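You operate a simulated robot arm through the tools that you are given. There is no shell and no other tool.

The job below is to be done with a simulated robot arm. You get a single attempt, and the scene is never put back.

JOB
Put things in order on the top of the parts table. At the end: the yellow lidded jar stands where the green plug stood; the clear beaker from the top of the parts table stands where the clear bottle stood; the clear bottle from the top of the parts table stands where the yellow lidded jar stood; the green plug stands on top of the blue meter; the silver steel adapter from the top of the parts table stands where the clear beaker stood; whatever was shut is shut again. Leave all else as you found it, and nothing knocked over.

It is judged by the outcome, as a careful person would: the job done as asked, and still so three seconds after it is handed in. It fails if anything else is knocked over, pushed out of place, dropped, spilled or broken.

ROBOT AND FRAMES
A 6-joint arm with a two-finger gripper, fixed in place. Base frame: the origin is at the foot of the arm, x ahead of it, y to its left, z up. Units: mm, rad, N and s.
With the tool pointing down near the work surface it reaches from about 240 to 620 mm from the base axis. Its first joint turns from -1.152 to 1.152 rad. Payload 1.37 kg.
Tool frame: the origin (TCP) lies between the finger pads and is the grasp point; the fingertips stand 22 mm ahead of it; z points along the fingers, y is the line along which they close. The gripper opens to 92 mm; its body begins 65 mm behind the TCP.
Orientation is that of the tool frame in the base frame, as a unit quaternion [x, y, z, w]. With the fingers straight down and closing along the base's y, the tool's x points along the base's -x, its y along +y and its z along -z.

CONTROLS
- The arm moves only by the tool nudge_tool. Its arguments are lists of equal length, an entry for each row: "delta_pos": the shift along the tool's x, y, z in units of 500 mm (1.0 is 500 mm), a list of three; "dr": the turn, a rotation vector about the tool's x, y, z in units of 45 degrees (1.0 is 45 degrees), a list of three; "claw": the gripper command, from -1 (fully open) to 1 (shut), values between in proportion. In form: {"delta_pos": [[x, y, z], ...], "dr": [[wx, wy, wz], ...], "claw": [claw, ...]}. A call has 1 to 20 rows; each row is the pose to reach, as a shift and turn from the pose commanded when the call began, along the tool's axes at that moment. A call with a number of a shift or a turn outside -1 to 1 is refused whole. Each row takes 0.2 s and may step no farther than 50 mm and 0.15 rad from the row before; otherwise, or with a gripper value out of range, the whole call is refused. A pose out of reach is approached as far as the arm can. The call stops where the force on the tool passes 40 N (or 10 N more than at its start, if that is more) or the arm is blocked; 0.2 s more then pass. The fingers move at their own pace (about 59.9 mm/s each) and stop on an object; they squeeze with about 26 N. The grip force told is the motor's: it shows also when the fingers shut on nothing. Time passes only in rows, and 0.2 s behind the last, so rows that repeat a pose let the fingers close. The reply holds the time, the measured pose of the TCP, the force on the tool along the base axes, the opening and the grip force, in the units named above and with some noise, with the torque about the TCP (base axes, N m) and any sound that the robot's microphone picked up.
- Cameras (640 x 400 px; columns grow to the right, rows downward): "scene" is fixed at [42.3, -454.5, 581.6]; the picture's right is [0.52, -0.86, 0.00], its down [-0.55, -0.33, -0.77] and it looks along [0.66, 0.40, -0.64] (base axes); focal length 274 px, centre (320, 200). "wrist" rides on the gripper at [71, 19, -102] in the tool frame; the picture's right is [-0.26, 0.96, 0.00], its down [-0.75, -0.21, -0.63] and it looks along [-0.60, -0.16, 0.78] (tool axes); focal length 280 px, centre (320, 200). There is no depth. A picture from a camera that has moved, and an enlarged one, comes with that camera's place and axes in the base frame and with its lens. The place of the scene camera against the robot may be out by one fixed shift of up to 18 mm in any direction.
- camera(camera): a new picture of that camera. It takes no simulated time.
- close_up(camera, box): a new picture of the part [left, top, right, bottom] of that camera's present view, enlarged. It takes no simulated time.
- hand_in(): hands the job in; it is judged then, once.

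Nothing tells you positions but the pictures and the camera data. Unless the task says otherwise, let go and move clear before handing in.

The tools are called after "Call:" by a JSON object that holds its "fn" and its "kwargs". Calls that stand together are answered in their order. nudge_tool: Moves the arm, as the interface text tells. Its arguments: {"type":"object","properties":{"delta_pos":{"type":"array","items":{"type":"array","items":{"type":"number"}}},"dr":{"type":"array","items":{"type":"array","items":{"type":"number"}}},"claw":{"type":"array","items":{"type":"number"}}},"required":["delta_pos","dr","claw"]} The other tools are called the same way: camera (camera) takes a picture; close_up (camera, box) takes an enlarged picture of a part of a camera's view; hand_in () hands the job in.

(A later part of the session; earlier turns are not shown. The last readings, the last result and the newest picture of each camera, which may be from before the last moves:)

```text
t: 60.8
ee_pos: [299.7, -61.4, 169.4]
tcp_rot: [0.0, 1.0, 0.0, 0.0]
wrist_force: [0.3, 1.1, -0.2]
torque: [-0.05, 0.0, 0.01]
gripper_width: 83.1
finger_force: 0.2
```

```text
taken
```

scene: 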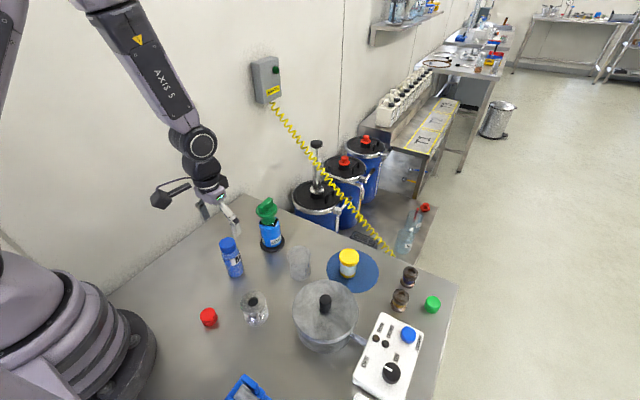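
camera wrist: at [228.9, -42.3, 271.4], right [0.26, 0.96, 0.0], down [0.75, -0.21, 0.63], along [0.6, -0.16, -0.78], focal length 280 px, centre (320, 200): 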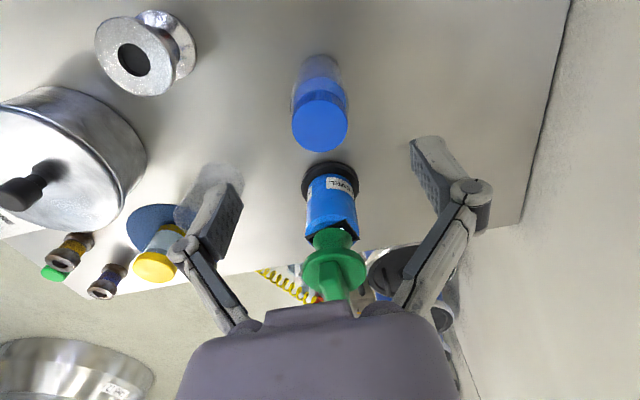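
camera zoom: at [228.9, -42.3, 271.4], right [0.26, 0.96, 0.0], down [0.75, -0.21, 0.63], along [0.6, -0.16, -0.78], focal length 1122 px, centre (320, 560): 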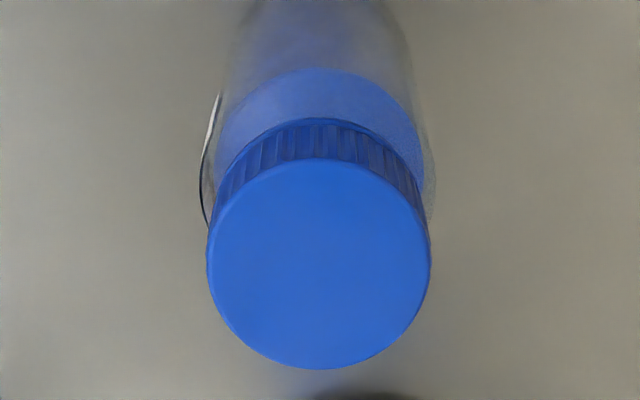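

Bottle is aligned to within 1–2 mm. I'll correct, descend around its body, and grip.

Call:
{"fn": "nudge_tool", "kwargs": {"delta_pos": [[-0.0026, -0.002, 0.03], [-0.0026, -0.002, 0.09], [-0.0026, -0.002, 0.15], [-0.0026, -0.002, 0.21], [-0.0026, -0.002, 0.25], [-0.0026, -0.002, 0.256], [-0.0026, -0.002, 0.256]], "dr": [[0, 0, 0], [0, 0, 0], [0, 0, 0], [0, 0, 0], [0, 0, 0], [0, 0, 0], [0, 0, 0]], "claw": [-0.8, -0.8, -0.8, -0.8, -0.8, -0.8, -0.8]}}

Call:
{"fn": "camera", "kwargs": {"camera": "wrist"}}

Call:
{"fn": "close_up", "kwargs": {"camera": "scene", "box": [195, 220, 275, 290]}}

```text
t: 62.6
ee_pos: [301.5, -63.4, 42.7]
tcp_rot: [0.0, 1.0, 0.001, 0.002]
wrist_force: [-0.4, 2.1, 11.9]
torque: [-0.08, 0.03, 0.01]
gripper_width: 71.4
finger_force: 7.5
stopped in row 7: the force on the tool passed its limit at 43 N (the readings are from after the stop); the commanded pose is now the measured one
```

```text
taken
camera wrist: at [230.6, -43.9, 145.1], right [0.26, 0.97, 0.0], down [0.75, -0.2, 0.63], along [0.61, -0.16, -0.78], focal length 280 px, centre (320, 200)
```

wrist: 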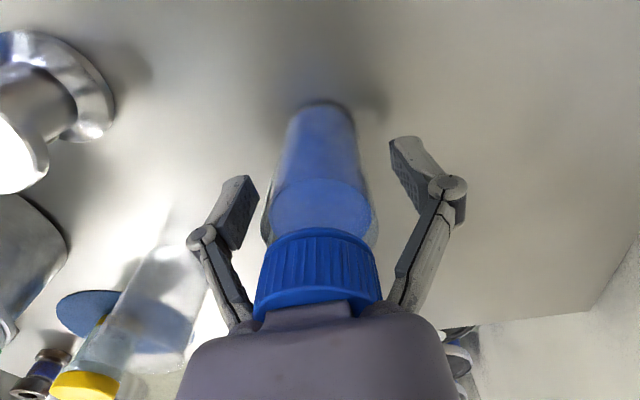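

```text
5.71 times, centred on (235, 255) of scene
camera zoom: at [42.2, -454.5, 581.6], right [0.52, -0.86, 0.0], down [-0.55, -0.33, -0.77], along [0.66, 0.4, -0.64], focal length 1564 px, centre (806, -114)
```

zoom: 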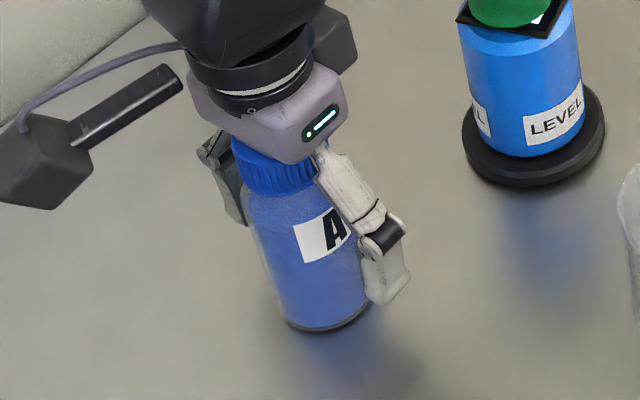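

The palm touched the cap top; the bottle is still upright. I'll back up about 14 mm so the palm clears it and check.

Call:
{"fn": "nudge_tool", "kwargs": {"delta_pos": [[0, 0, -0.01], [0, 0, -0.02], [0, 0, -0.028], [0, 0, -0.028]], "dr": [[0, 0, 0], [0, 0, 0], [0, 0, 0], [0, 0, 0]], "claw": [-0.8, -0.8, -0.8, -0.8]}}

Call:
{"fn": "camera", "kwargs": {"camera": "wrist"}}

Call:
{"fn": "close_up", "kwargs": {"camera": "scene", "box": [205, 225, 265, 285]}}

```text
t: 63.6
ee_pos: [300.9, -62.9, 55.9]
tcp_rot: [0.0, 1.0, -0.001, 0.002]
wrist_force: [0.3, -0.4, -0.1]
torque: [0.0, 0.03, -0.02]
gripper_width: 82.7
finger_force: 0.1
```

```text
taken
camera wrist: at [230.2, -43.9, 158.2], right [0.26, 0.96, 0.0], down [0.75, -0.2, 0.63], along [0.61, -0.16, -0.78], focal length 280 px, centre (320, 200)
```

wrist: 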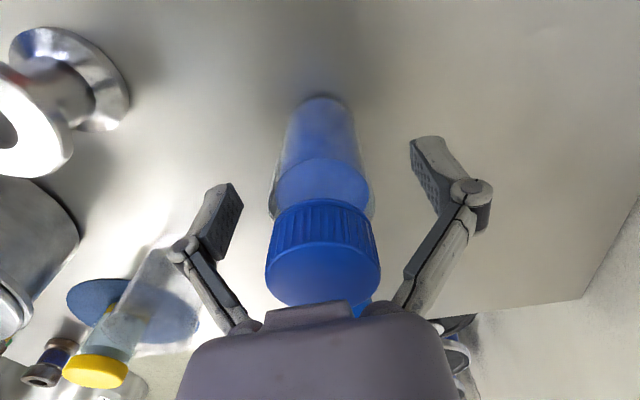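

```text
6.67 times, centred on (235, 255) of scene
camera zoom: at [42.3, -454.5, 581.6], right [0.52, -0.86, 0.0], down [-0.55, -0.33, -0.77], along [0.66, 0.4, -0.64], focal length 1825 px, centre (887, -167)
```

zoom: 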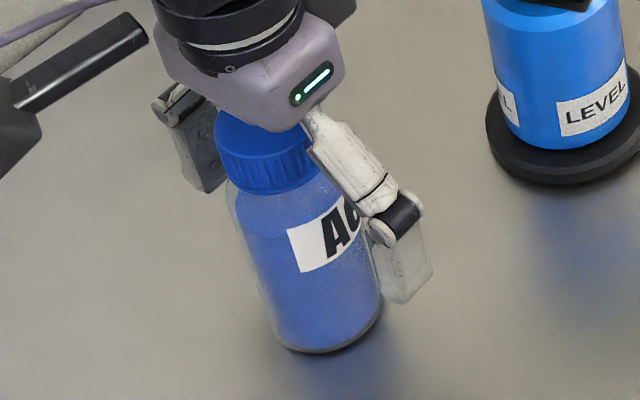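

The bottle hasn't moved. Closing on its body at this height, with a tiny tilt correction.

Call:
{"fn": "nudge_tool", "kwargs": {"delta_pos": [[0, 0, 0], [0, 0, 0], [0, 0, 0], [0, 0, 0], [0, 0, 0], [0, 0, 0]], "dr": [[0, 0.005, 0], [0, 0.005, 0], [0, 0.005, 0], [0, 0.005, 0], [0, 0.005, 0], [0, 0.005, 0]], "claw": [-0.4, 0.0, 1, 1, 1, 1]}}

Call:
{"fn": "camera", "kwargs": {"camera": "wrist"}}

Call:
{"fn": "close_up", "kwargs": {"camera": "scene", "box": [205, 225, 265, 285]}}

```text
t: 65.0
ee_pos: [301.5, -64.0, 57.8]
tcp_rot: [0.0, 1.0, 0.0, -0.001]
wrist_force: [-1.1, -0.4, 8.3]
torque: [0.0, 0.02, -0.02]
gripper_width: 40.7
finger_force: 26.4
```

```text
taken
camera wrist: at [230.9, -44.0, 159.2], right [0.26, 0.96, 0.0], down [0.75, -0.2, 0.62], along [0.6, -0.16, -0.78], focal length 280 px, centre (320, 200)
```

wrist: 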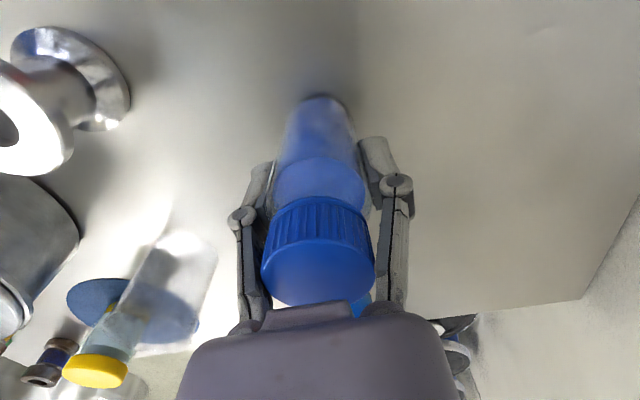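

```text
6.67 times, centred on (235, 255) of scene
camera zoom: at [42.2, -454.5, 581.6], right [0.52, -0.86, 0.0], down [-0.55, -0.33, -0.77], along [0.66, 0.4, -0.64], focal length 1825 px, centre (887, -167)
```

zoom: 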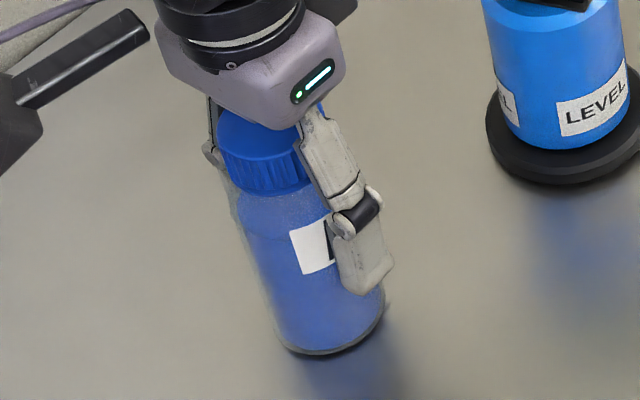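

The bottle is gripped. Lifting it gently and checking.

Call:
{"fn": "nudge_tool", "kwargs": {"delta_pos": [[0, 0, -0.004], [0, 0, -0.01], [0, 0, -0.02], [0, 0, -0.035], [0, 0, -0.05], [0, 0, -0.06], [0, 0, -0.06]], "dr": [[0, 0, 0], [0, 0, 0], [0, 0, 0], [0, 0, 0], [0, 0, 0], [0, 0, 0], [0, 0, 0]], "claw": [1, 1, 1, 1, 1, 1, 1]}}

Call:
{"fn": "close_up", "kwargs": {"camera": "scene", "box": [195, 210, 275, 290]}}

```text
t: 66.6
ee_pos: [301.7, -64.8, 87.6]
tcp_rot: [0.0, 1.0, 0.0, -0.001]
wrist_force: [0.0, 1.1, -0.7]
torque: [-0.01, 0.02, 0.0]
gripper_width: 40.5
finger_force: 25.5
```

```text
5.00 times, centred on (235, 250) of scene
camera zoom: at [42.3, -454.5, 581.6], right [0.52, -0.86, 0.0], down [-0.55, -0.33, -0.77], along [0.66, 0.4, -0.64], focal length 1368 px, centre (745, -50)
```

zoom: 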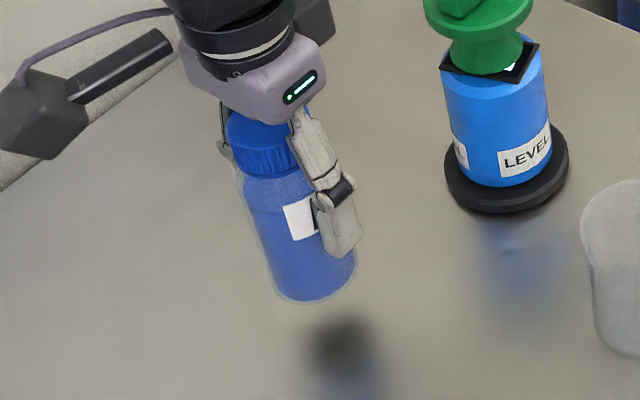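

Held upright. Raising and carrying it to where the jar stood.

Call:
{"fn": "nudge_tool", "kwargs": {"delta_pos": [[0, 0, -0.01], [0, 0, -0.035], [0, 0, -0.075], [0, 0, -0.115], [0, 0, -0.14], [0, 0, -0.146], [-0.008, 0.006, -0.146], [-0.03, 0.023, -0.146], [-0.07, 0.053, -0.146], [-0.12, 0.091, -0.146], [-0.17, 0.129, -0.146], [-0.22, 0.167, -0.146], [-0.262, 0.199, -0.146], [-0.292, 0.222, -0.146], [-0.311, 0.2365, -0.146], [-0.3182, 0.242, -0.146], [-0.3182, 0.242, -0.146]], "dr": [[0, 0, 0], [0, 0, 0], [0, 0, 0], [0, 0, 0], [0, 0, 0], [0, 0, 0], [0, 0, 0], [0, 0, 0], [0, 0, 0], [0, 0, 0], [0, 0, 0], [0, 0, 0], [0, 0, 0], [0, 0, 0], [0, 0, 0], [0, 0, 0], [0, 0, 0]], "claw": [1, 1, 1, 1, 1, 1, 1, 1, 1, 1, 1, 1, 1, 1, 1, 1, 1]}}

Call:
{"fn": "camera", "kwargs": {"camera": "wrist"}}

Call:
{"fn": "camera", "kwargs": {"camera": "scene"}}

```text
t: 70.2
ee_pos: [461.6, 57.9, 160.1]
tcp_rot: [0.001, 1.0, 0.0, -0.001]
wrist_force: [0.2, 0.6, 0.1]
torque: [-0.01, 0.0, 0.03]
gripper_width: 40.7
finger_force: 26.0
```

```text
taken
camera wrist: at [390.5, 76.7, 262.2], right [0.26, 0.96, 0.0], down [0.75, -0.2, 0.62], along [0.6, -0.16, -0.78], focal length 280 px, centre (320, 200)
```

wrist: 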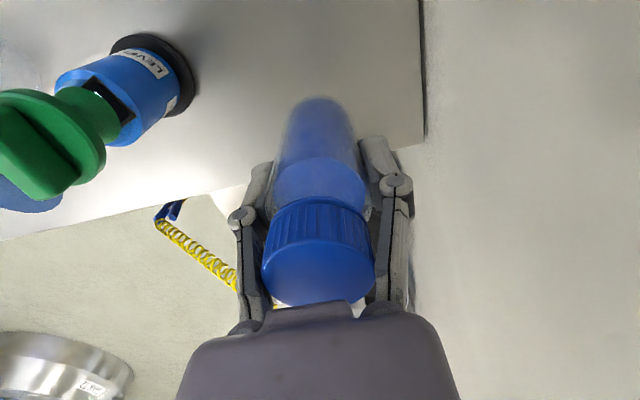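

```text
taken
```

scene: 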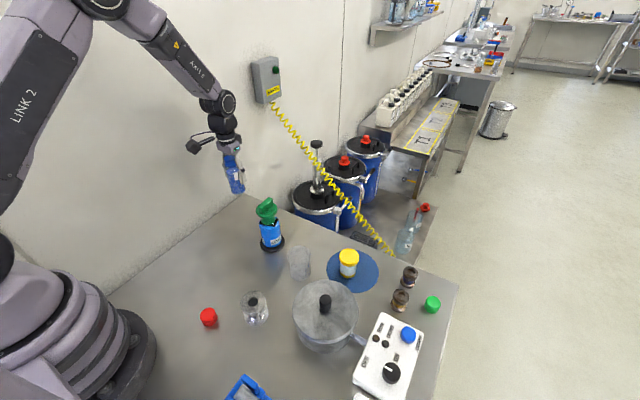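

The bottle is above its target. Lowering to about 10 mm above the table.

Call:
{"fn": "nudge_tool", "kwargs": {"delta_pos": [[0, 0, 0.01], [0, 0, 0.035], [0, 0, 0.075], [0, 0, 0.12], [0, 0, 0.155], [0, 0, 0.175], [0, 0, 0.183], [0, 0, 0.183]], "dr": [[0, 0, 0], [0, 0, 0], [0, 0, 0], [0, 0, 0], [0, 0, 0], [0, 0, 0], [0, 0, 0], [0, 0, 0]], "claw": [1, 1, 1, 1, 1, 1, 1, 1]}}

Call:
{"fn": "close_up", "kwargs": {"camera": "scene", "box": [200, 180, 340, 290]}}

Call:
{"fn": "camera", "kwargs": {"camera": "wrist"}}

```text
t: 72.0
ee_pos: [461.1, 57.6, 69.6]
tcp_rot: [0.0, 1.0, -0.001, 0.0]
wrist_force: [-0.6, -0.7, -0.7]
torque: [-0.03, 0.0, 0.02]
gripper_width: 40.4
finger_force: 26.2
```

```text
3.64 times, centred on (270, 235) of scene
camera zoom: at [42.3, -454.5, 581.6], right [0.52, -0.86, 0.0], down [-0.55, -0.33, -0.77], along [0.66, 0.4, -0.64], focal length 995 px, centre (502, 73)
```

zoom: 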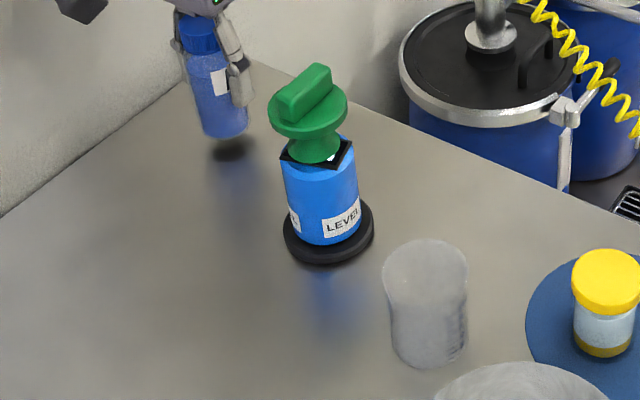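

```text
taken
camera wrist: at [390.0, 76.3, 171.5], right [0.26, 0.96, 0.0], down [0.75, -0.2, 0.62], along [0.6, -0.16, -0.78], focal length 280 px, centre (320, 200)
```

wrist: 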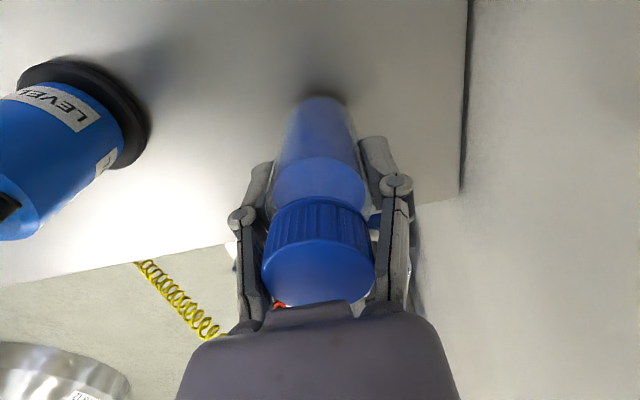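

Call:
{"fn": "nudge_tool", "kwargs": {"delta_pos": [[0, 0, 0.006], [0, 0, 0.012], [0, 0, 0.016], [0, 0, 0.018], [0, 0, 0.018]], "dr": [[0, 0, 0], [0, 0, 0], [0, 0, 0], [0, 0, 0], [0, 0, 0]], "claw": [1, 1, 1, 1, 1]}}

Call:
{"fn": "nudge_tool", "kwargs": {"delta_pos": [[0, 0, 0.002], [0, 0, 0.002]], "dr": [[0, 0, 0], [0, 0, 0]], "claw": [1, 1]}}

Call:
{"fn": "nudge_tool", "kwargs": {"delta_pos": [[0, 0, 0.002], [0, 0, 0.002]], "dr": [[0, 0, 0], [0, 0, 0]], "claw": [1, 1]}}

```text
t: 73.2
ee_pos: [460.4, 58.0, 58.2]
tcp_rot: [0.0, 1.0, 0.0, -0.001]
wrist_force: [0.9, -0.5, -1.7]
torque: [0.01, 0.01, 0.01]
gripper_width: 40.6
finger_force: 25.9
```

```text
t: 73.8
ee_pos: [460.7, 58.4, 58.4]
tcp_rot: [-0.001, 1.0, 0.0, -0.001]
wrist_force: [0.0, -0.5, -0.9]
torque: [0.01, -0.01, -0.02]
gripper_width: 40.6
finger_force: 26.2
```

```text
t: 74.4
ee_pos: [460.8, 57.7, 57.4]
tcp_rot: [-0.001, 1.0, 0.0, -0.001]
wrist_force: [-0.3, 1.0, -0.9]
torque: [-0.01, 0.02, 0.01]
gripper_width: 40.4
finger_force: 26.1
```

Call:
{"fn": "nudge_tool", "kwargs": {"delta_pos": [[0, 0, 0.002], [0, 0, 0.002]], "dr": [[0, 0, 0], [0, 0, 0]], "claw": [1, 1]}}

Call:
{"fn": "close_up", "kwargs": {"camera": "scene", "box": [215, 170, 275, 230]}}

```text
t: 75.0
ee_pos: [461.8, 57.9, 57.7]
tcp_rot: [-0.001, 1.0, -0.001, 0.0]
wrist_force: [-6.3, 0.9, 15.3]
torque: [-0.01, 0.26, 0.05]
gripper_width: 40.6
finger_force: 26.0
```

```text
6.67 times, centred on (245, 200) of scene
camera zoom: at [42.2, -454.5, 581.6], right [0.52, -0.86, 0.0], down [-0.55, -0.33, -0.77], along [0.66, 0.4, -0.64], focal length 1825 px, centre (820, 200)
```

zoom: 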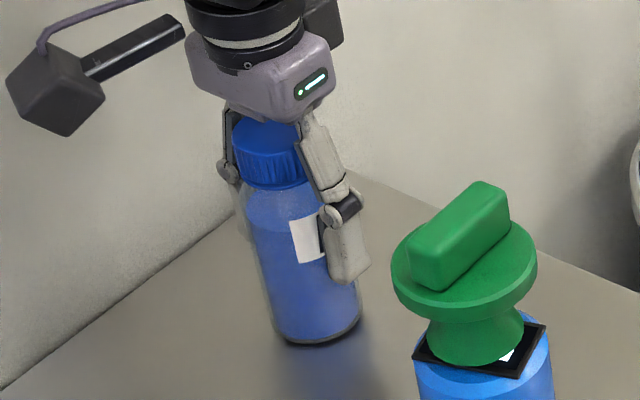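

The bottle touches the table at the jar's old spot. Easing off a millimetre and releasing.

Call:
{"fn": "nudge_tool", "kwargs": {"delta_pos": [[0, 0, -0.0015], [0, 0, -0.002]], "dr": [[0, 0, 0], [0, 0, 0]], "claw": [1, 1]}}

Call:
{"fn": "nudge_tool", "kwargs": {"delta_pos": [[0, 0, 0], [0, 0, 0], [0, 0, 0], [0, 0, 0], [0, 0, 0]], "dr": [[0, 0, 0], [0, 0, 0], [0, 0, 0], [0, 0, 0], [0, 0, 0]], "claw": [0.1, -0.1, -0.4, -0.6, -0.6]}}

Call:
{"fn": "close_up", "kwargs": {"camera": "scene", "box": [215, 170, 275, 230]}}

Call:
{"fn": "camera", "kwargs": {"camera": "wrist"}}

```text
t: 75.6
ee_pos: [462.1, 57.4, 57.6]
tcp_rot: [-0.001, 1.0, 0.0, -0.001]
wrist_force: [-5.7, 1.0, 14.5]
torque: [0.05, 0.24, -0.01]
gripper_width: 40.5
finger_force: 26.0
```

```text
t: 76.8
ee_pos: [460.8, 57.1, 55.7]
tcp_rot: [0.0, 1.0, 0.001, 0.0]
wrist_force: [-0.6, 0.5, 0.3]
torque: [0.01, 0.01, 0.01]
gripper_width: 73.6
finger_force: 0.0
```

```text
6.67 times, centred on (245, 200) of scene
camera zoom: at [42.3, -454.5, 581.6], right [0.52, -0.86, 0.0], down [-0.55, -0.33, -0.77], along [0.66, 0.4, -0.64], focal length 1825 px, centre (820, 200)
```

zoom: 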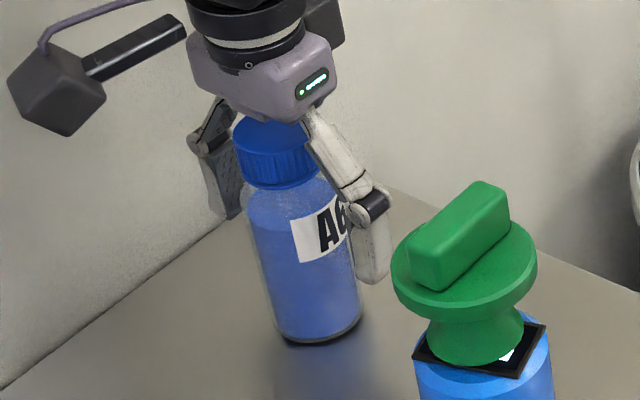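

```text
taken
camera wrist: at [390.5, 77.0, 159.0], right [0.26, 0.96, 0.0], down [0.75, -0.2, 0.62], along [0.6, -0.16, -0.78], focal length 280 px, centre (320, 200)
```

wrist: 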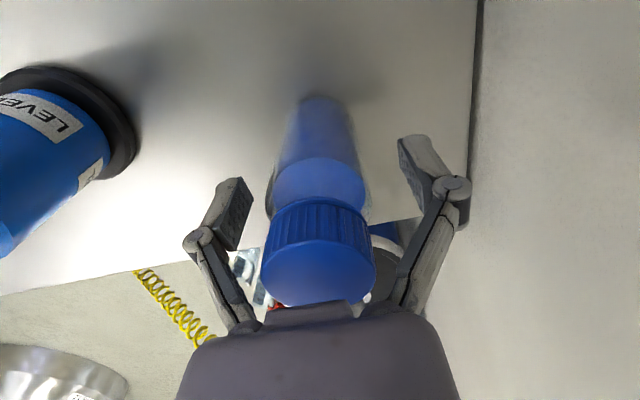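

The bottle stands upright. Rising and moving over to the beaker for an alignment view.

Call:
{"fn": "nudge_tool", "kwargs": {"delta_pos": [[0, 0, -0.02], [0, 0, -0.08], [0, 0, -0.16], [0, 0, -0.24], [0, 0, -0.31], [0, 0, -0.346], [0.0083, -0.0259, -0.346], [0.0297, -0.0931, -0.346], [0.0562, -0.1759, -0.346], [0.0826, -0.2587, -0.346], [0.109, -0.3415, -0.346], [0.1355, -0.4243, -0.346], [0.1569, -0.4915, -0.346], [0.1652, -0.5174, -0.346], [0.1652, -0.5174, -0.26], [0.1652, -0.5174, -0.186], [0.1652, -0.5174, -0.186]], "dr": [[0, 0, 0], [0, 0, 0], [0, 0, 0], [0, 0, 0], [0, 0, 0], [0, 0, 0], [0, 0, 0], [0, 0, 0], [0, 0, 0], [0, 0, 0], [0, 0, 0], [0, 0, 0], [0, 0, 0], [0, 0, 0], [0, 0, 0], [0, 0, 0], [0, 0, 0]], "claw": [-0.6, -0.6, -0.6, -0.6, -0.6, -0.6, -0.8, -0.8, -1, -1, -1, -1, -1, -1, -1, -1, -1]}}

Call:
{"fn": "camera", "kwargs": {"camera": "wrist"}}

Call:
{"fn": "close_up", "kwargs": {"camera": "wrist", "box": [240, 50, 400, 150]}}

Call:
{"fn": "camera", "kwargs": {"camera": "scene"}}

```text
t: 80.4
ee_pos: [378.3, -199.5, 150.1]
tcp_rot: [0.0, 1.0, -0.001, -0.001]
wrist_force: [0.0, 0.3, 0.3]
torque: [0.01, 0.03, 0.0]
gripper_width: 92.1
finger_force: 0.0
```

```text
taken
camera wrist: at [307.2, -180.2, 252.0], right [0.26, 0.96, 0.0], down [0.75, -0.2, 0.62], along [0.6, -0.16, -0.78], focal length 280 px, centre (320, 200)
```

wrist: 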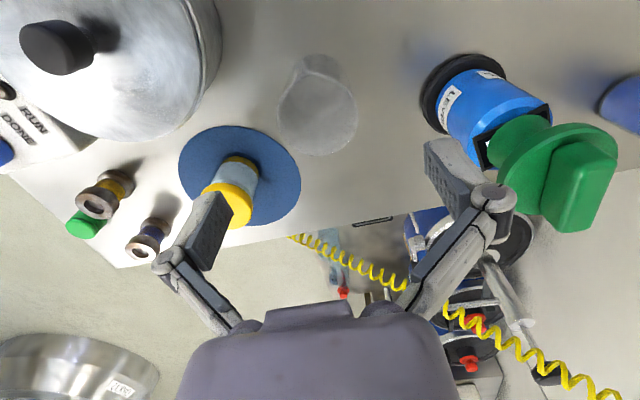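

```text
4.00 times, centred on (320, 100) of wrist
camera zoom: at [307.2, -180.2, 252.0], right [0.26, 0.96, 0.0], down [0.75, -0.2, 0.62], along [0.6, -0.16, -0.78], focal length 1122 px, centre (320, 600)
```

zoom: 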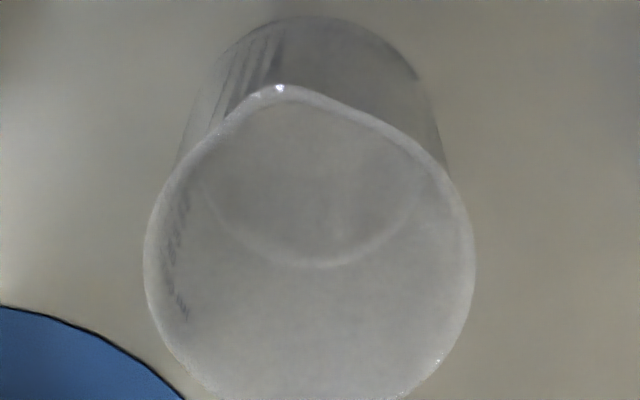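

```text
taken
```

scene: 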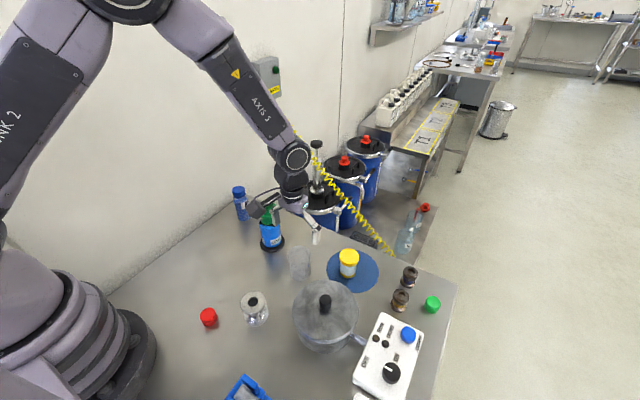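

The beaker is about 2 mm forward and 2.5 mm right of the tool. I'll correct, narrow the fingers to keep clear of the pot, and descend.

Call:
{"fn": "nudge_tool", "kwargs": {"delta_pos": [[-0.0036, -0.0046, 0], [-0.0036, -0.0046, 0], [-0.0036, -0.0046, 0.05], [-0.0036, -0.0046, 0.11], [-0.0036, -0.0046, 0.17], [-0.0036, -0.0046, 0.21], [-0.0036, -0.0046, 0.226], [-0.0036, -0.0046, 0.226]], "dr": [[0, 0, 0], [0, 0, 0], [0, 0, 0], [0, 0, 0], [0, 0, 0], [0, 0, 0], [0, 0, 0], [0, 0, 0]], "claw": [-0.68, -0.68, -0.68, -0.68, -0.68, -0.68, -0.68, -0.68]}}

Call:
{"fn": "camera", "kwargs": {"camera": "wrist"}}

Call:
{"fn": "close_up", "kwargs": {"camera": "scene", "box": [270, 220, 350, 300]}}

```text
t: 82.2
ee_pos: [380.4, -205.6, 36.4]
tcp_rot: [0.0, 1.0, -0.001, 0.0]
wrist_force: [0.4, 0.6, 0.6]
torque: [0.02, 0.0, -0.03]
gripper_width: 77.2
finger_force: 0.0
```

```text
taken
camera wrist: at [308.5, -184.8, 138.3], right [0.26, 0.96, 0.0], down [0.75, -0.2, 0.62], along [0.6, -0.16, -0.78], focal length 280 px, centre (320, 200)
```

wrist: 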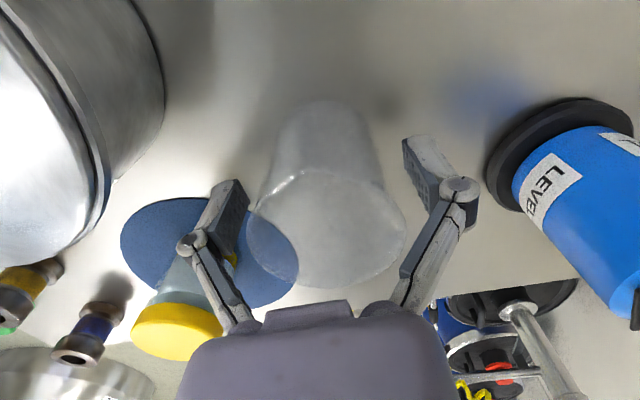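

```text
5.00 times, centred on (310, 260) of scene
camera zoom: at [42.3, -454.5, 581.6], right [0.52, -0.86, 0.0], down [-0.55, -0.33, -0.77], along [0.66, 0.4, -0.64], focal length 1368 px, centre (370, -100)
```

zoom: 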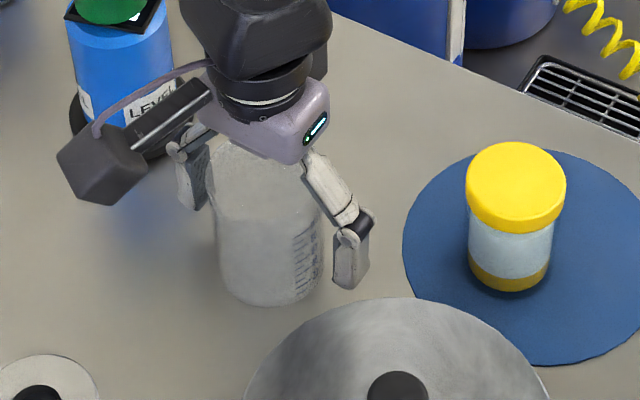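

The beaker is between the pads. A 1 mm lateral correction, then close gently.

Call:
{"fn": "nudge_tool", "kwargs": {"delta_pos": [[-0.002, 0.0024, 0], [-0.002, 0.0024, 0], [-0.002, 0.0024, 0], [-0.002, 0.0024, 0], [-0.002, 0.0024, 0], [-0.002, 0.0024, 0]], "dr": [[0, 0, 0], [0, 0, 0], [0, 0, 0], [0, 0, 0], [0, 0, 0], [0, 0, 0]], "claw": [-0.6, -0.3, -0.15, 1, 1, 1]}}

Call:
{"fn": "camera", "kwargs": {"camera": "wrist"}}

Call:
{"fn": "close_up", "kwargs": {"camera": "scene", "box": [270, 220, 350, 300]}}

```text
t: 83.6
ee_pos: [382.0, -203.3, 36.9]
tcp_rot: [0.0, 1.0, 0.0, 0.0]
wrist_force: [-0.4, 1.6, 5.9]
torque: [0.04, 0.04, -0.05]
gripper_width: 52.5
finger_force: 25.7
```

```text
taken
camera wrist: at [310.1, -183.5, 139.2], right [0.26, 0.96, 0.0], down [0.75, -0.2, 0.62], along [0.6, -0.16, -0.78], focal length 280 px, centre (320, 200)
```

wrist: 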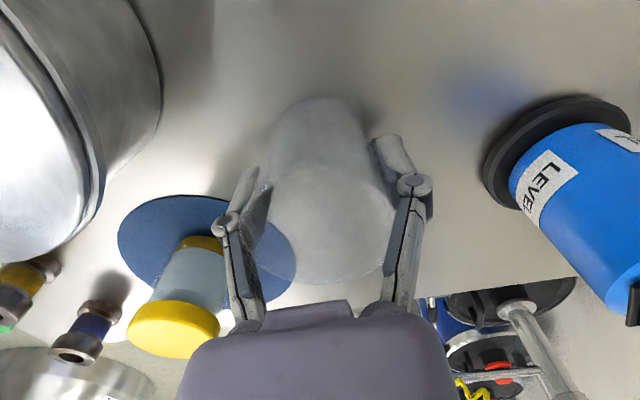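

```text
5.00 times, centred on (310, 260) of scene
camera zoom: at [42.2, -454.5, 581.7], right [0.52, -0.86, 0.0], down [-0.55, -0.33, -0.77], along [0.66, 0.4, -0.64], focal length 1368 px, centre (370, -100)
```

zoom: 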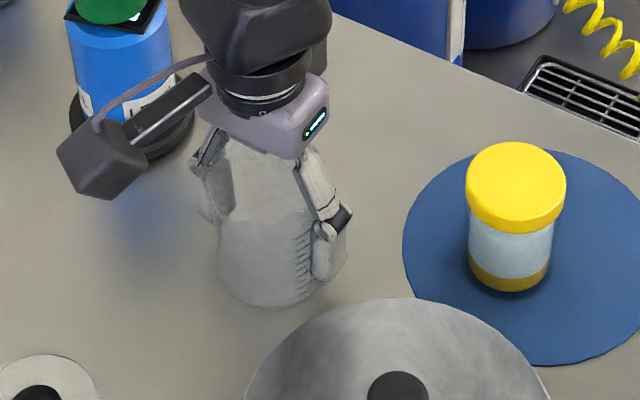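

The beaker is gripped lightly at 52 mm. Lifting slowly.

Call:
{"fn": "nudge_tool", "kwargs": {"delta_pos": [[0, 0, -0.004], [0, 0, -0.01], [0, 0, -0.02], [0, 0, -0.035], [0, 0, -0.05], [0, 0, -0.06], [0, 0, -0.06]], "dr": [[0, 0, 0], [0, 0, 0], [0, 0, 0], [0, 0, 0], [0, 0, 0], [0, 0, 0], [0, 0, 0]], "claw": [1, 1, 1, 1, 1, 1, 1]}}

Call:
{"fn": "close_up", "kwargs": {"camera": "scene", "box": [270, 210, 350, 290]}}

Call:
{"fn": "camera", "kwargs": {"camera": "wrist"}}

```text
t: 85.2
ee_pos: [380.6, -202.2, 67.2]
tcp_rot: [0.0, 1.0, 0.0, -0.001]
wrist_force: [-0.3, 0.4, -1.4]
torque: [0.02, -0.02, 0.02]
gripper_width: 52.5
finger_force: 26.4
```

```text
5.00 times, centred on (310, 250) of scene
camera zoom: at [42.3, -454.5, 581.6], right [0.52, -0.86, 0.0], down [-0.55, -0.33, -0.77], along [0.66, 0.4, -0.64], focal length 1368 px, centre (370, -50)
```

zoom: 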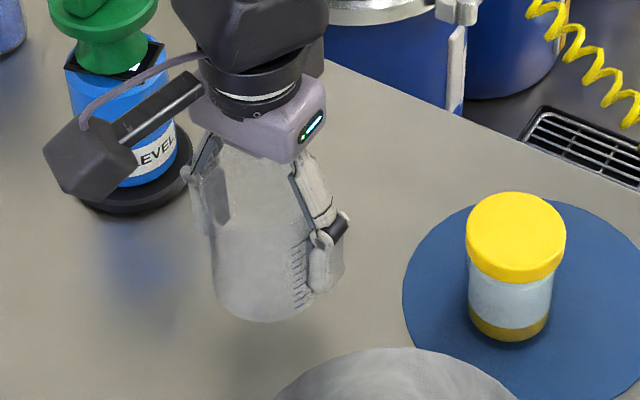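

```text
taken
camera wrist: at [309.3, -183.1, 169.6], right [0.26, 0.96, 0.0], down [0.75, -0.2, 0.62], along [0.6, -0.16, -0.78], focal length 280 px, centre (320, 200)
```

wrist: 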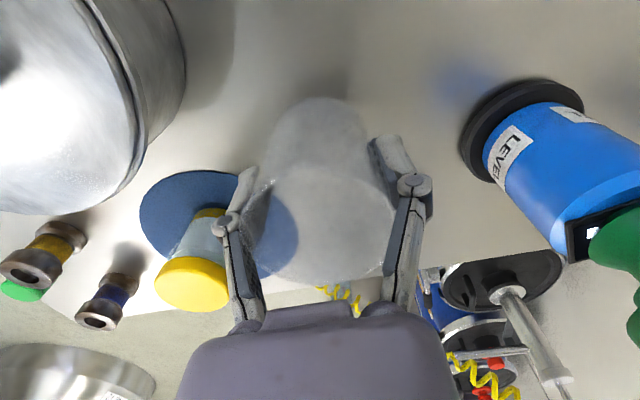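

Lifted and level. Raising and carrying it to the bottle's old spot.

Call:
{"fn": "nudge_tool", "kwargs": {"delta_pos": [[0, 0, -0.01], [0, 0, -0.035], [0, 0, -0.075], [0, 0, -0.115], [0, 0, -0.14], [0, 0, -0.15], [0.006, 0.01, -0.15], [0.02, 0.035, -0.15], [0.045, 0.078, -0.15], [0.075, 0.13, -0.15], [0.105, 0.182, -0.15], [0.13, 0.225, -0.15], [0.148, 0.256, -0.15], [0.158, 0.2736, -0.15], [0.1608, 0.2786, -0.15], [0.1608, 0.2786, -0.15]], "dr": [[0, 0, 0], [0, 0, 0], [0, 0, 0], [0, 0, 0], [0, 0, 0], [0, 0, 0], [0, 0, 0], [0, 0, 0], [0, 0, 0], [0, 0, 0], [0, 0, 0], [0, 0, 0], [0, 0, 0], [0, 0, 0], [0, 0, 0], [0, 0, 0]], "claw": [1, 1, 1, 1, 1, 1, 1, 1, 1, 1, 1, 1, 1, 1, 1, 1]}}

Call:
{"fn": "nudge_tool", "kwargs": {"delta_pos": [[0, 0, 0.01], [0, 0, 0.035], [0, 0, 0.075], [0, 0, 0.115], [0, 0, 0.15], [0, 0, 0.17], [0, 0, 0.18], [0, 0, 0.18]], "dr": [[0, 0, 0], [0, 0, 0], [0, 0, 0], [0, 0, 0], [0, 0, 0], [0, 0, 0], [0, 0, 0], [0, 0, 0]], "claw": [1, 1, 1, 1, 1, 1, 1, 1]}}

Call:
{"fn": "close_up", "kwargs": {"camera": "scene", "box": [205, 225, 265, 285]}}

Call:
{"fn": "camera", "kwargs": {"camera": "wrist"}}

```text
t: 88.6
ee_pos: [300.4, -63.6, 142.6]
tcp_rot: [0.0, 1.0, -0.001, -0.001]
wrist_force: [0.0, 0.8, -1.8]
torque: [-0.05, 0.0, 0.0]
gripper_width: 52.1
finger_force: 26.1
```

```text
t: 90.4
ee_pos: [299.2, -64.1, 52.3]
tcp_rot: [0.0, 1.0, 0.001, -0.001]
wrist_force: [0.0, 0.1, -0.4]
torque: [0.0, 0.01, -0.04]
gripper_width: 52.3
finger_force: 25.6
```

```text
6.67 times, centred on (235, 255) of scene
camera zoom: at [42.3, -454.5, 581.6], right [0.52, -0.86, 0.0], down [-0.55, -0.33, -0.77], along [0.66, 0.4, -0.64], focal length 1825 px, centre (887, -167)
```

zoom: 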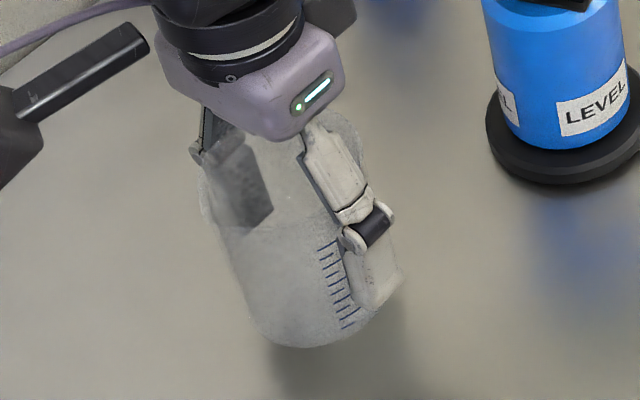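

```text
taken
camera wrist: at [229.5, -43.8, 154.5], right [0.26, 0.96, 0.0], down [0.75, -0.2, 0.62], along [0.6, -0.16, -0.78], focal length 280 px, centre (320, 200)
```

wrist: 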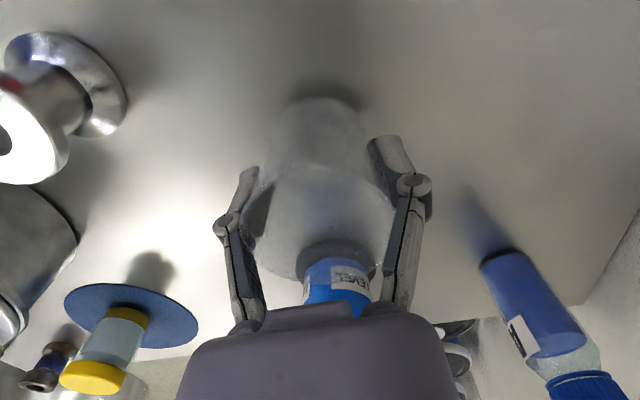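

Call:
{"fn": "nudge_tool", "kwargs": {"delta_pos": [[0, 0, 0.008], [0, 0, 0.016], [0, 0, 0.022], [0, 0, 0.026], [0, 0, 0.026]], "dr": [[0, 0, 0], [0, 0, 0], [0, 0, 0], [0, 0, 0], [0, 0, 0]], "claw": [1, 1, 1, 1, 1]}}

Call:
{"fn": "nudge_tool", "kwargs": {"delta_pos": [[0, 0, 0.002], [0, 0, 0.002]], "dr": [[0, 0, 0], [0, 0, 0]], "claw": [1, 1]}}

Call:
{"fn": "close_up", "kwargs": {"camera": "scene", "box": [205, 225, 265, 285]}}

```text
t: 91.6
ee_pos: [300.3, -62.4, 39.9]
tcp_rot: [0.0, 1.0, 0.0, 0.0]
wrist_force: [0.1, 0.2, -0.4]
torque: [0.03, -0.03, -0.01]
gripper_width: 52.1
finger_force: 26.1
```

```text
t: 92.2
ee_pos: [300.7, -63.1, 38.8]
tcp_rot: [0.0, 1.0, 0.0, 0.0]
wrist_force: [1.0, 0.0, -0.6]
torque: [-0.01, 0.01, 0.02]
gripper_width: 52.0
finger_force: 26.3
```

```text
6.67 times, centred on (235, 255) of scene
camera zoom: at [42.3, -454.5, 581.6], right [0.52, -0.86, 0.0], down [-0.55, -0.33, -0.77], along [0.66, 0.4, -0.64], focal length 1825 px, centre (887, -167)
```

zoom: 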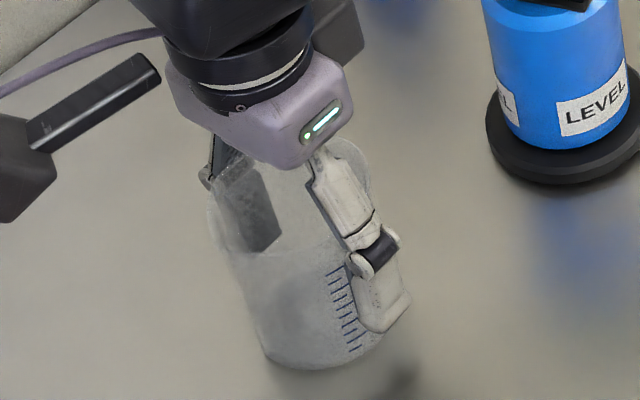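

I want to compare the beaker base with where the bottle base was; zooming in.

Call:
{"fn": "close_up", "kwargs": {"camera": "scene", "box": [220, 250, 260, 290]}}

Call:
{"fn": "close_up", "kwargs": {"camera": "wrist", "box": [220, 80, 420, 300]}}

```text
10.00 times, centred on (240, 270) of scene
camera zoom: at [42.3, -454.5, 581.6], right [0.52, -0.86, 0.0], down [-0.55, -0.33, -0.77], along [0.66, 0.4, -0.64], focal length 2737 px, centre (1120, -500)
```

zoom: 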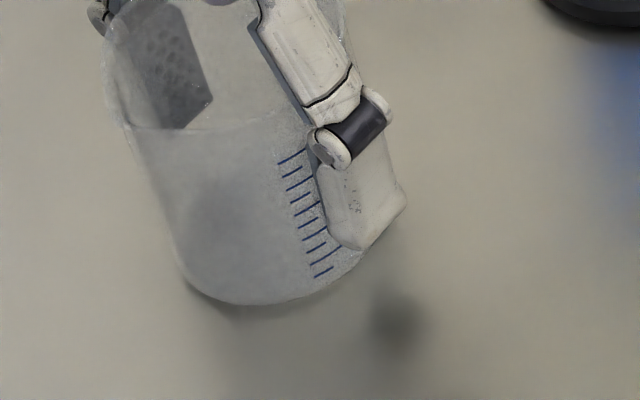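

```text
1.82 times, centred on (320, 190) of wrist
camera zoom: at [229.4, -44.0, 140.9], right [0.26, 0.96, 0.0], down [0.75, -0.2, 0.62], along [0.6, -0.16, -0.78], focal length 510 px, centre (320, 218)
```

zoom: 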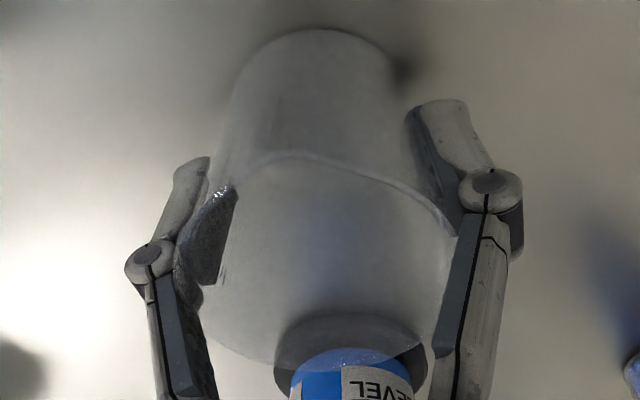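

The beaker sits about 5 mm short of the bottle's old centre (it's held slightly off the tool axis). I'll raise it 2 mm, shift 5.5 mm forward and 1.5 mm left, and check again.

Call:
{"fn": "nudge_tool", "kwargs": {"delta_pos": [[0, 0, -0.005], [-0.006, 0.0015, -0.005], [-0.011, 0.003, -0.005], [-0.011, 0.003, 0.0], [-0.011, 0.003, 0.0]], "dr": [[0, 0, 0], [0, 0, 0], [0, 0, 0], [0, 0, 0], [0, 0, 0]], "claw": [1, 1, 1, 1, 1]}}

Call:
{"fn": "nudge_tool", "kwargs": {"delta_pos": [[0, 0, 0.002], [0, 0, 0.002]], "dr": [[0, 0, 0], [0, 0, 0]], "claw": [1, 1]}}

Call:
{"fn": "nudge_tool", "kwargs": {"delta_pos": [[0, 0, 0.002], [0, 0, 0.002]], "dr": [[0, 0, 0], [0, 0, 0]], "claw": [1, 1]}}

Call:
{"fn": "close_up", "kwargs": {"camera": "scene", "box": [205, 225, 265, 285]}}

```text
t: 93.4
ee_pos: [305.6, -61.7, 38.4]
tcp_rot: [-0.001, 1.0, 0.0, -0.001]
wrist_force: [0.1, -0.6, -0.7]
torque: [0.0, -0.04, 0.0]
gripper_width: 51.9
finger_force: 26.3
```

```text
t: 94.0
ee_pos: [305.5, -62.5, 38.0]
tcp_rot: [0.0, 1.0, -0.001, 0.0]
wrist_force: [0.5, -0.6, -0.8]
torque: [0.0, 0.03, -0.04]
gripper_width: 51.9
finger_force: 26.1
```

```text
t: 94.6
ee_pos: [306.9, -61.9, 37.1]
tcp_rot: [0.001, 1.0, 0.0, -0.001]
wrist_force: [-3.8, 1.5, 26.1]
torque: [-0.05, 0.16, -0.16]
gripper_width: 52.3
finger_force: 26.0
```

```text
6.67 times, centred on (235, 255) of scene
camera zoom: at [42.2, -454.5, 581.7], right [0.52, -0.86, 0.0], down [-0.55, -0.33, -0.77], along [0.66, 0.4, -0.64], focal length 1825 px, centre (887, -167)
```

zoom: 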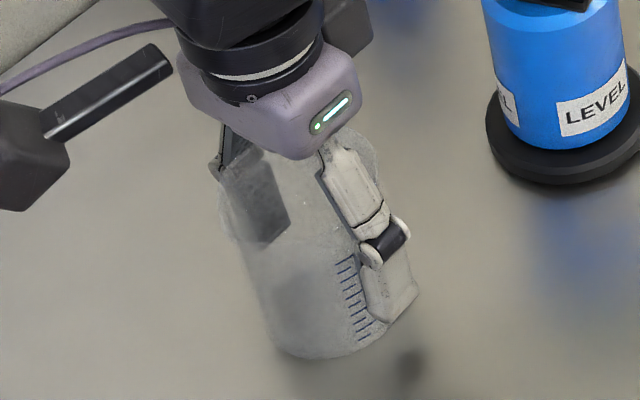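

Base centre now matches the bottle's old spot. Contact is firm; easing off and opening.

Call:
{"fn": "nudge_tool", "kwargs": {"delta_pos": [[0, 0, -0.0015], [0, 0, -0.002], [0, 0, -0.002]], "dr": [[0, 0, 0], [0, 0, 0], [0, 0, 0]], "claw": [1, 1, 1]}}

Call:
{"fn": "nudge_tool", "kwargs": {"delta_pos": [[0, 0, 0], [0, 0, 0], [0, 0, 0], [0, 0, 0], [0, 0, 0]], "dr": [[0, 0, 0], [0, 0, 0], [0, 0, 0], [0, 0, 0], [0, 0, 0]], "claw": [-0.2, -0.4, -0.7, -1, -1]}}

Call:
{"fn": "close_up", "kwargs": {"camera": "scene", "box": [205, 225, 265, 285]}}

Call:
{"fn": "camera", "kwargs": {"camera": "wrist"}}

```text
t: 95.4
ee_pos: [306.1, -61.8, 37.3]
tcp_rot: [0.0, 1.0, 0.001, -0.001]
wrist_force: [-2.6, -0.3, 6.1]
torque: [0.01, -0.04, -0.03]
gripper_width: 51.8
finger_force: 26.2
```

```text
t: 96.6
ee_pos: [306.2, -61.5, 37.3]
tcp_rot: [0.0, 1.0, 0.0, -0.001]
wrist_force: [-0.2, 0.0, 0.6]
torque: [-0.01, 0.02, 0.0]
gripper_width: 92.0
finger_force: 0.0
```

```text
6.67 times, centred on (235, 255) of scene
camera zoom: at [42.3, -454.5, 581.6], right [0.52, -0.86, 0.0], down [-0.55, -0.33, -0.77], along [0.66, 0.4, -0.64], focal length 1825 px, centre (887, -167)
```

zoom: 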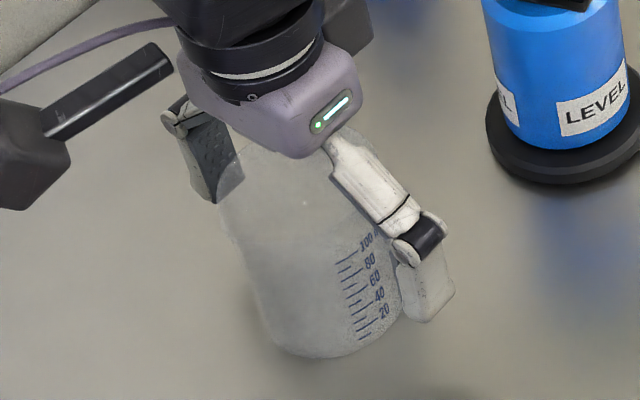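

```text
taken
camera wrist: at [235.4, -42.5, 139.5], right [0.26, 0.96, 0.0], down [0.75, -0.2, 0.62], along [0.6, -0.16, -0.78], focal length 280 px, centre (320, 200)
```

wrist: 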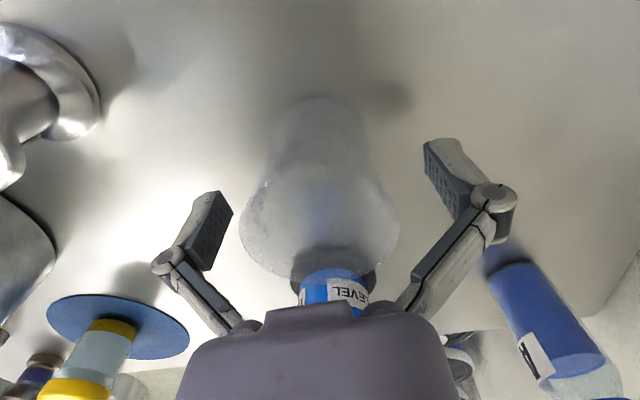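

The beaker stands free. Now rising and moving over to the adapter.

Call:
{"fn": "nudge_tool", "kwargs": {"delta_pos": [[0, 0, -0.02], [0, 0, -0.07], [0, 0, -0.14], [0, 0, -0.21], [0, 0, -0.26], [0, 0, -0.286], [0.02, -0.036, -0.286], [0.053, -0.096, -0.286], [0.086, -0.157, -0.286], [0.115, -0.21, -0.286], [0.1318, -0.2402, -0.286], [0.1318, -0.2402, -0.22], [0.1318, -0.2402, -0.186], [0.1318, -0.2402, -0.186]], "dr": [[0, 0, 0], [0, 0, 0], [0, 0, 0], [0, 0, 0], [0, 0, 0], [0, 0, 0], [0, 0, 0], [0, 0, 0], [0, 0, 0], [0, 0, 0], [0, 0, 0], [0, 0, 0], [0, 0, 0], [0, 0, 0]], "claw": [-1, -1, -1, -1, -1, -1, -1, -1, -1, -1, -1, -1, -1, -1]}}

Call:
{"fn": "camera", "kwargs": {"camera": "wrist"}}

Call:
{"fn": "close_up", "kwargs": {"camera": "wrist", "box": [240, 50, 400, 150]}}

Call:
{"fn": "camera", "kwargs": {"camera": "scene"}}

```text
t: 99.6
ee_pos: [238.0, -181.3, 129.8]
tcp_rot: [-0.001, 1.0, 0.0, -0.002]
wrist_force: [-0.2, -0.2, 0.1]
torque: [-0.05, 0.01, -0.01]
gripper_width: 91.9
finger_force: 0.0
```

```text
taken
camera wrist: at [167.9, -161.6, 232.1], right [0.26, 0.96, 0.0], down [0.75, -0.2, 0.62], along [0.6, -0.16, -0.78], focal length 280 px, centre (320, 200)
```

wrist: 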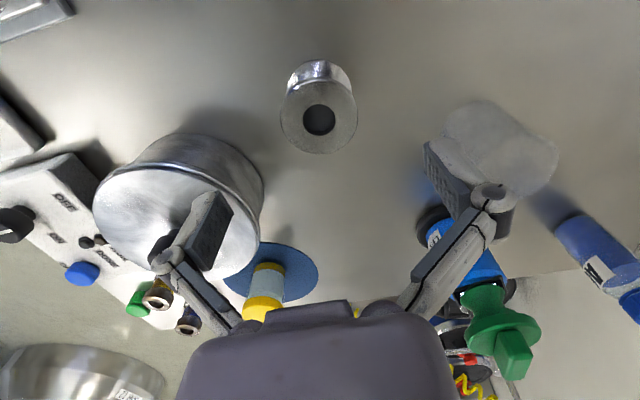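

```text
4.00 times, centred on (320, 100) of wrist
camera zoom: at [167.9, -161.6, 232.1], right [0.26, 0.96, 0.0], down [0.75, -0.2, 0.62], along [0.6, -0.16, -0.78], focal length 1122 px, centre (320, 600)
```

zoom: 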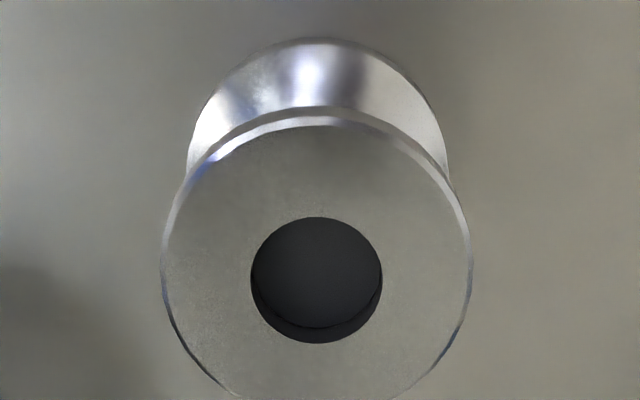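

```text
taken
```

scene: 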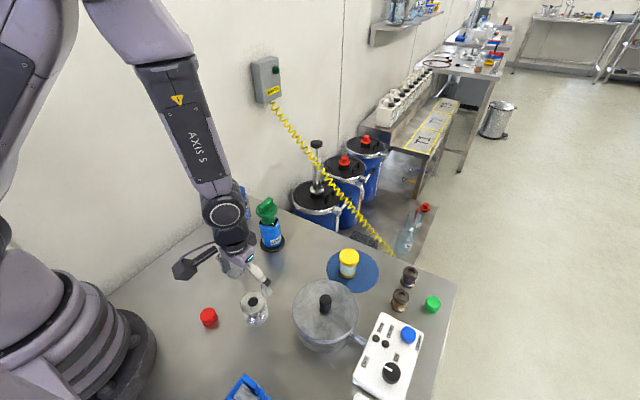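

The adapter's centre is within about 1 mm of the tool. I'll narrow the fingers (pot nearby), descend to grip its top flange and check the clearance.

Call:
{"fn": "nudge_tool", "kwargs": {"delta_pos": [[-0.002, -0.0024, 0], [-0.002, -0.0024, 0], [-0.002, -0.0024, 0.04], [-0.002, -0.0024, 0.08], [-0.002, -0.0024, 0.12], [-0.002, -0.0024, 0.15], [-0.002, -0.0024, 0.168], [-0.002, -0.0024, 0.168]], "dr": [[0, 0, 0], [0, 0, 0], [0, 0, 0], [0, 0, 0], [0, 0, 0], [0, 0, 0], [0, 0, 0], [0, 0, 0]], "claw": [-0.4, -0.4, -0.4, -0.4, -0.4, -0.4, -0.4, -0.4]}}

Call:
{"fn": "camera", "kwargs": {"camera": "wrist"}}

Call:
{"fn": "close_up", "kwargs": {"camera": "scene", "box": [215, 260, 305, 340]}}

```text
t: 101.4
ee_pos: [239.5, -183.9, 44.5]
tcp_rot: [0.0, 1.0, 0.0, -0.001]
wrist_force: [-0.4, 0.7, -0.1]
torque: [-0.03, 0.04, 0.01]
gripper_width: 64.3
finger_force: 0.0
```

```text
taken
camera wrist: at [168.9, -163.8, 147.5], right [0.26, 0.96, 0.0], down [0.75, -0.2, 0.62], along [0.6, -0.16, -0.78], focal length 280 px, centre (320, 200)
```

wrist: 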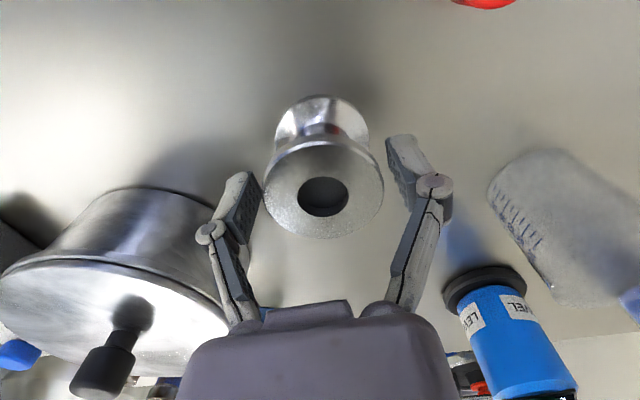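

```text
5.00 times, centred on (260, 300) of scene
camera zoom: at [42.3, -454.5, 581.6], right [0.52, -0.86, 0.0], down [-0.55, -0.33, -0.77], along [0.66, 0.4, -0.64], focal length 1368 px, centre (620, -300)
```

zoom: 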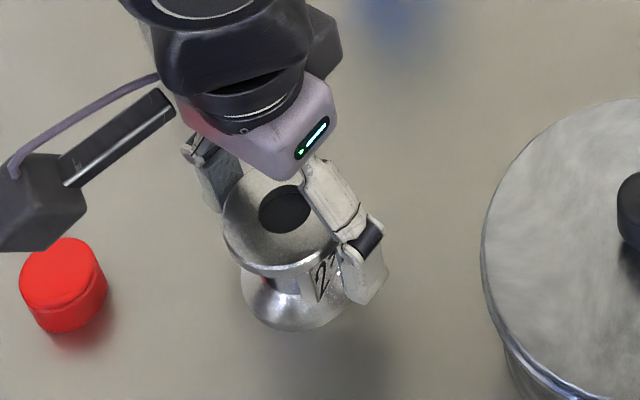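

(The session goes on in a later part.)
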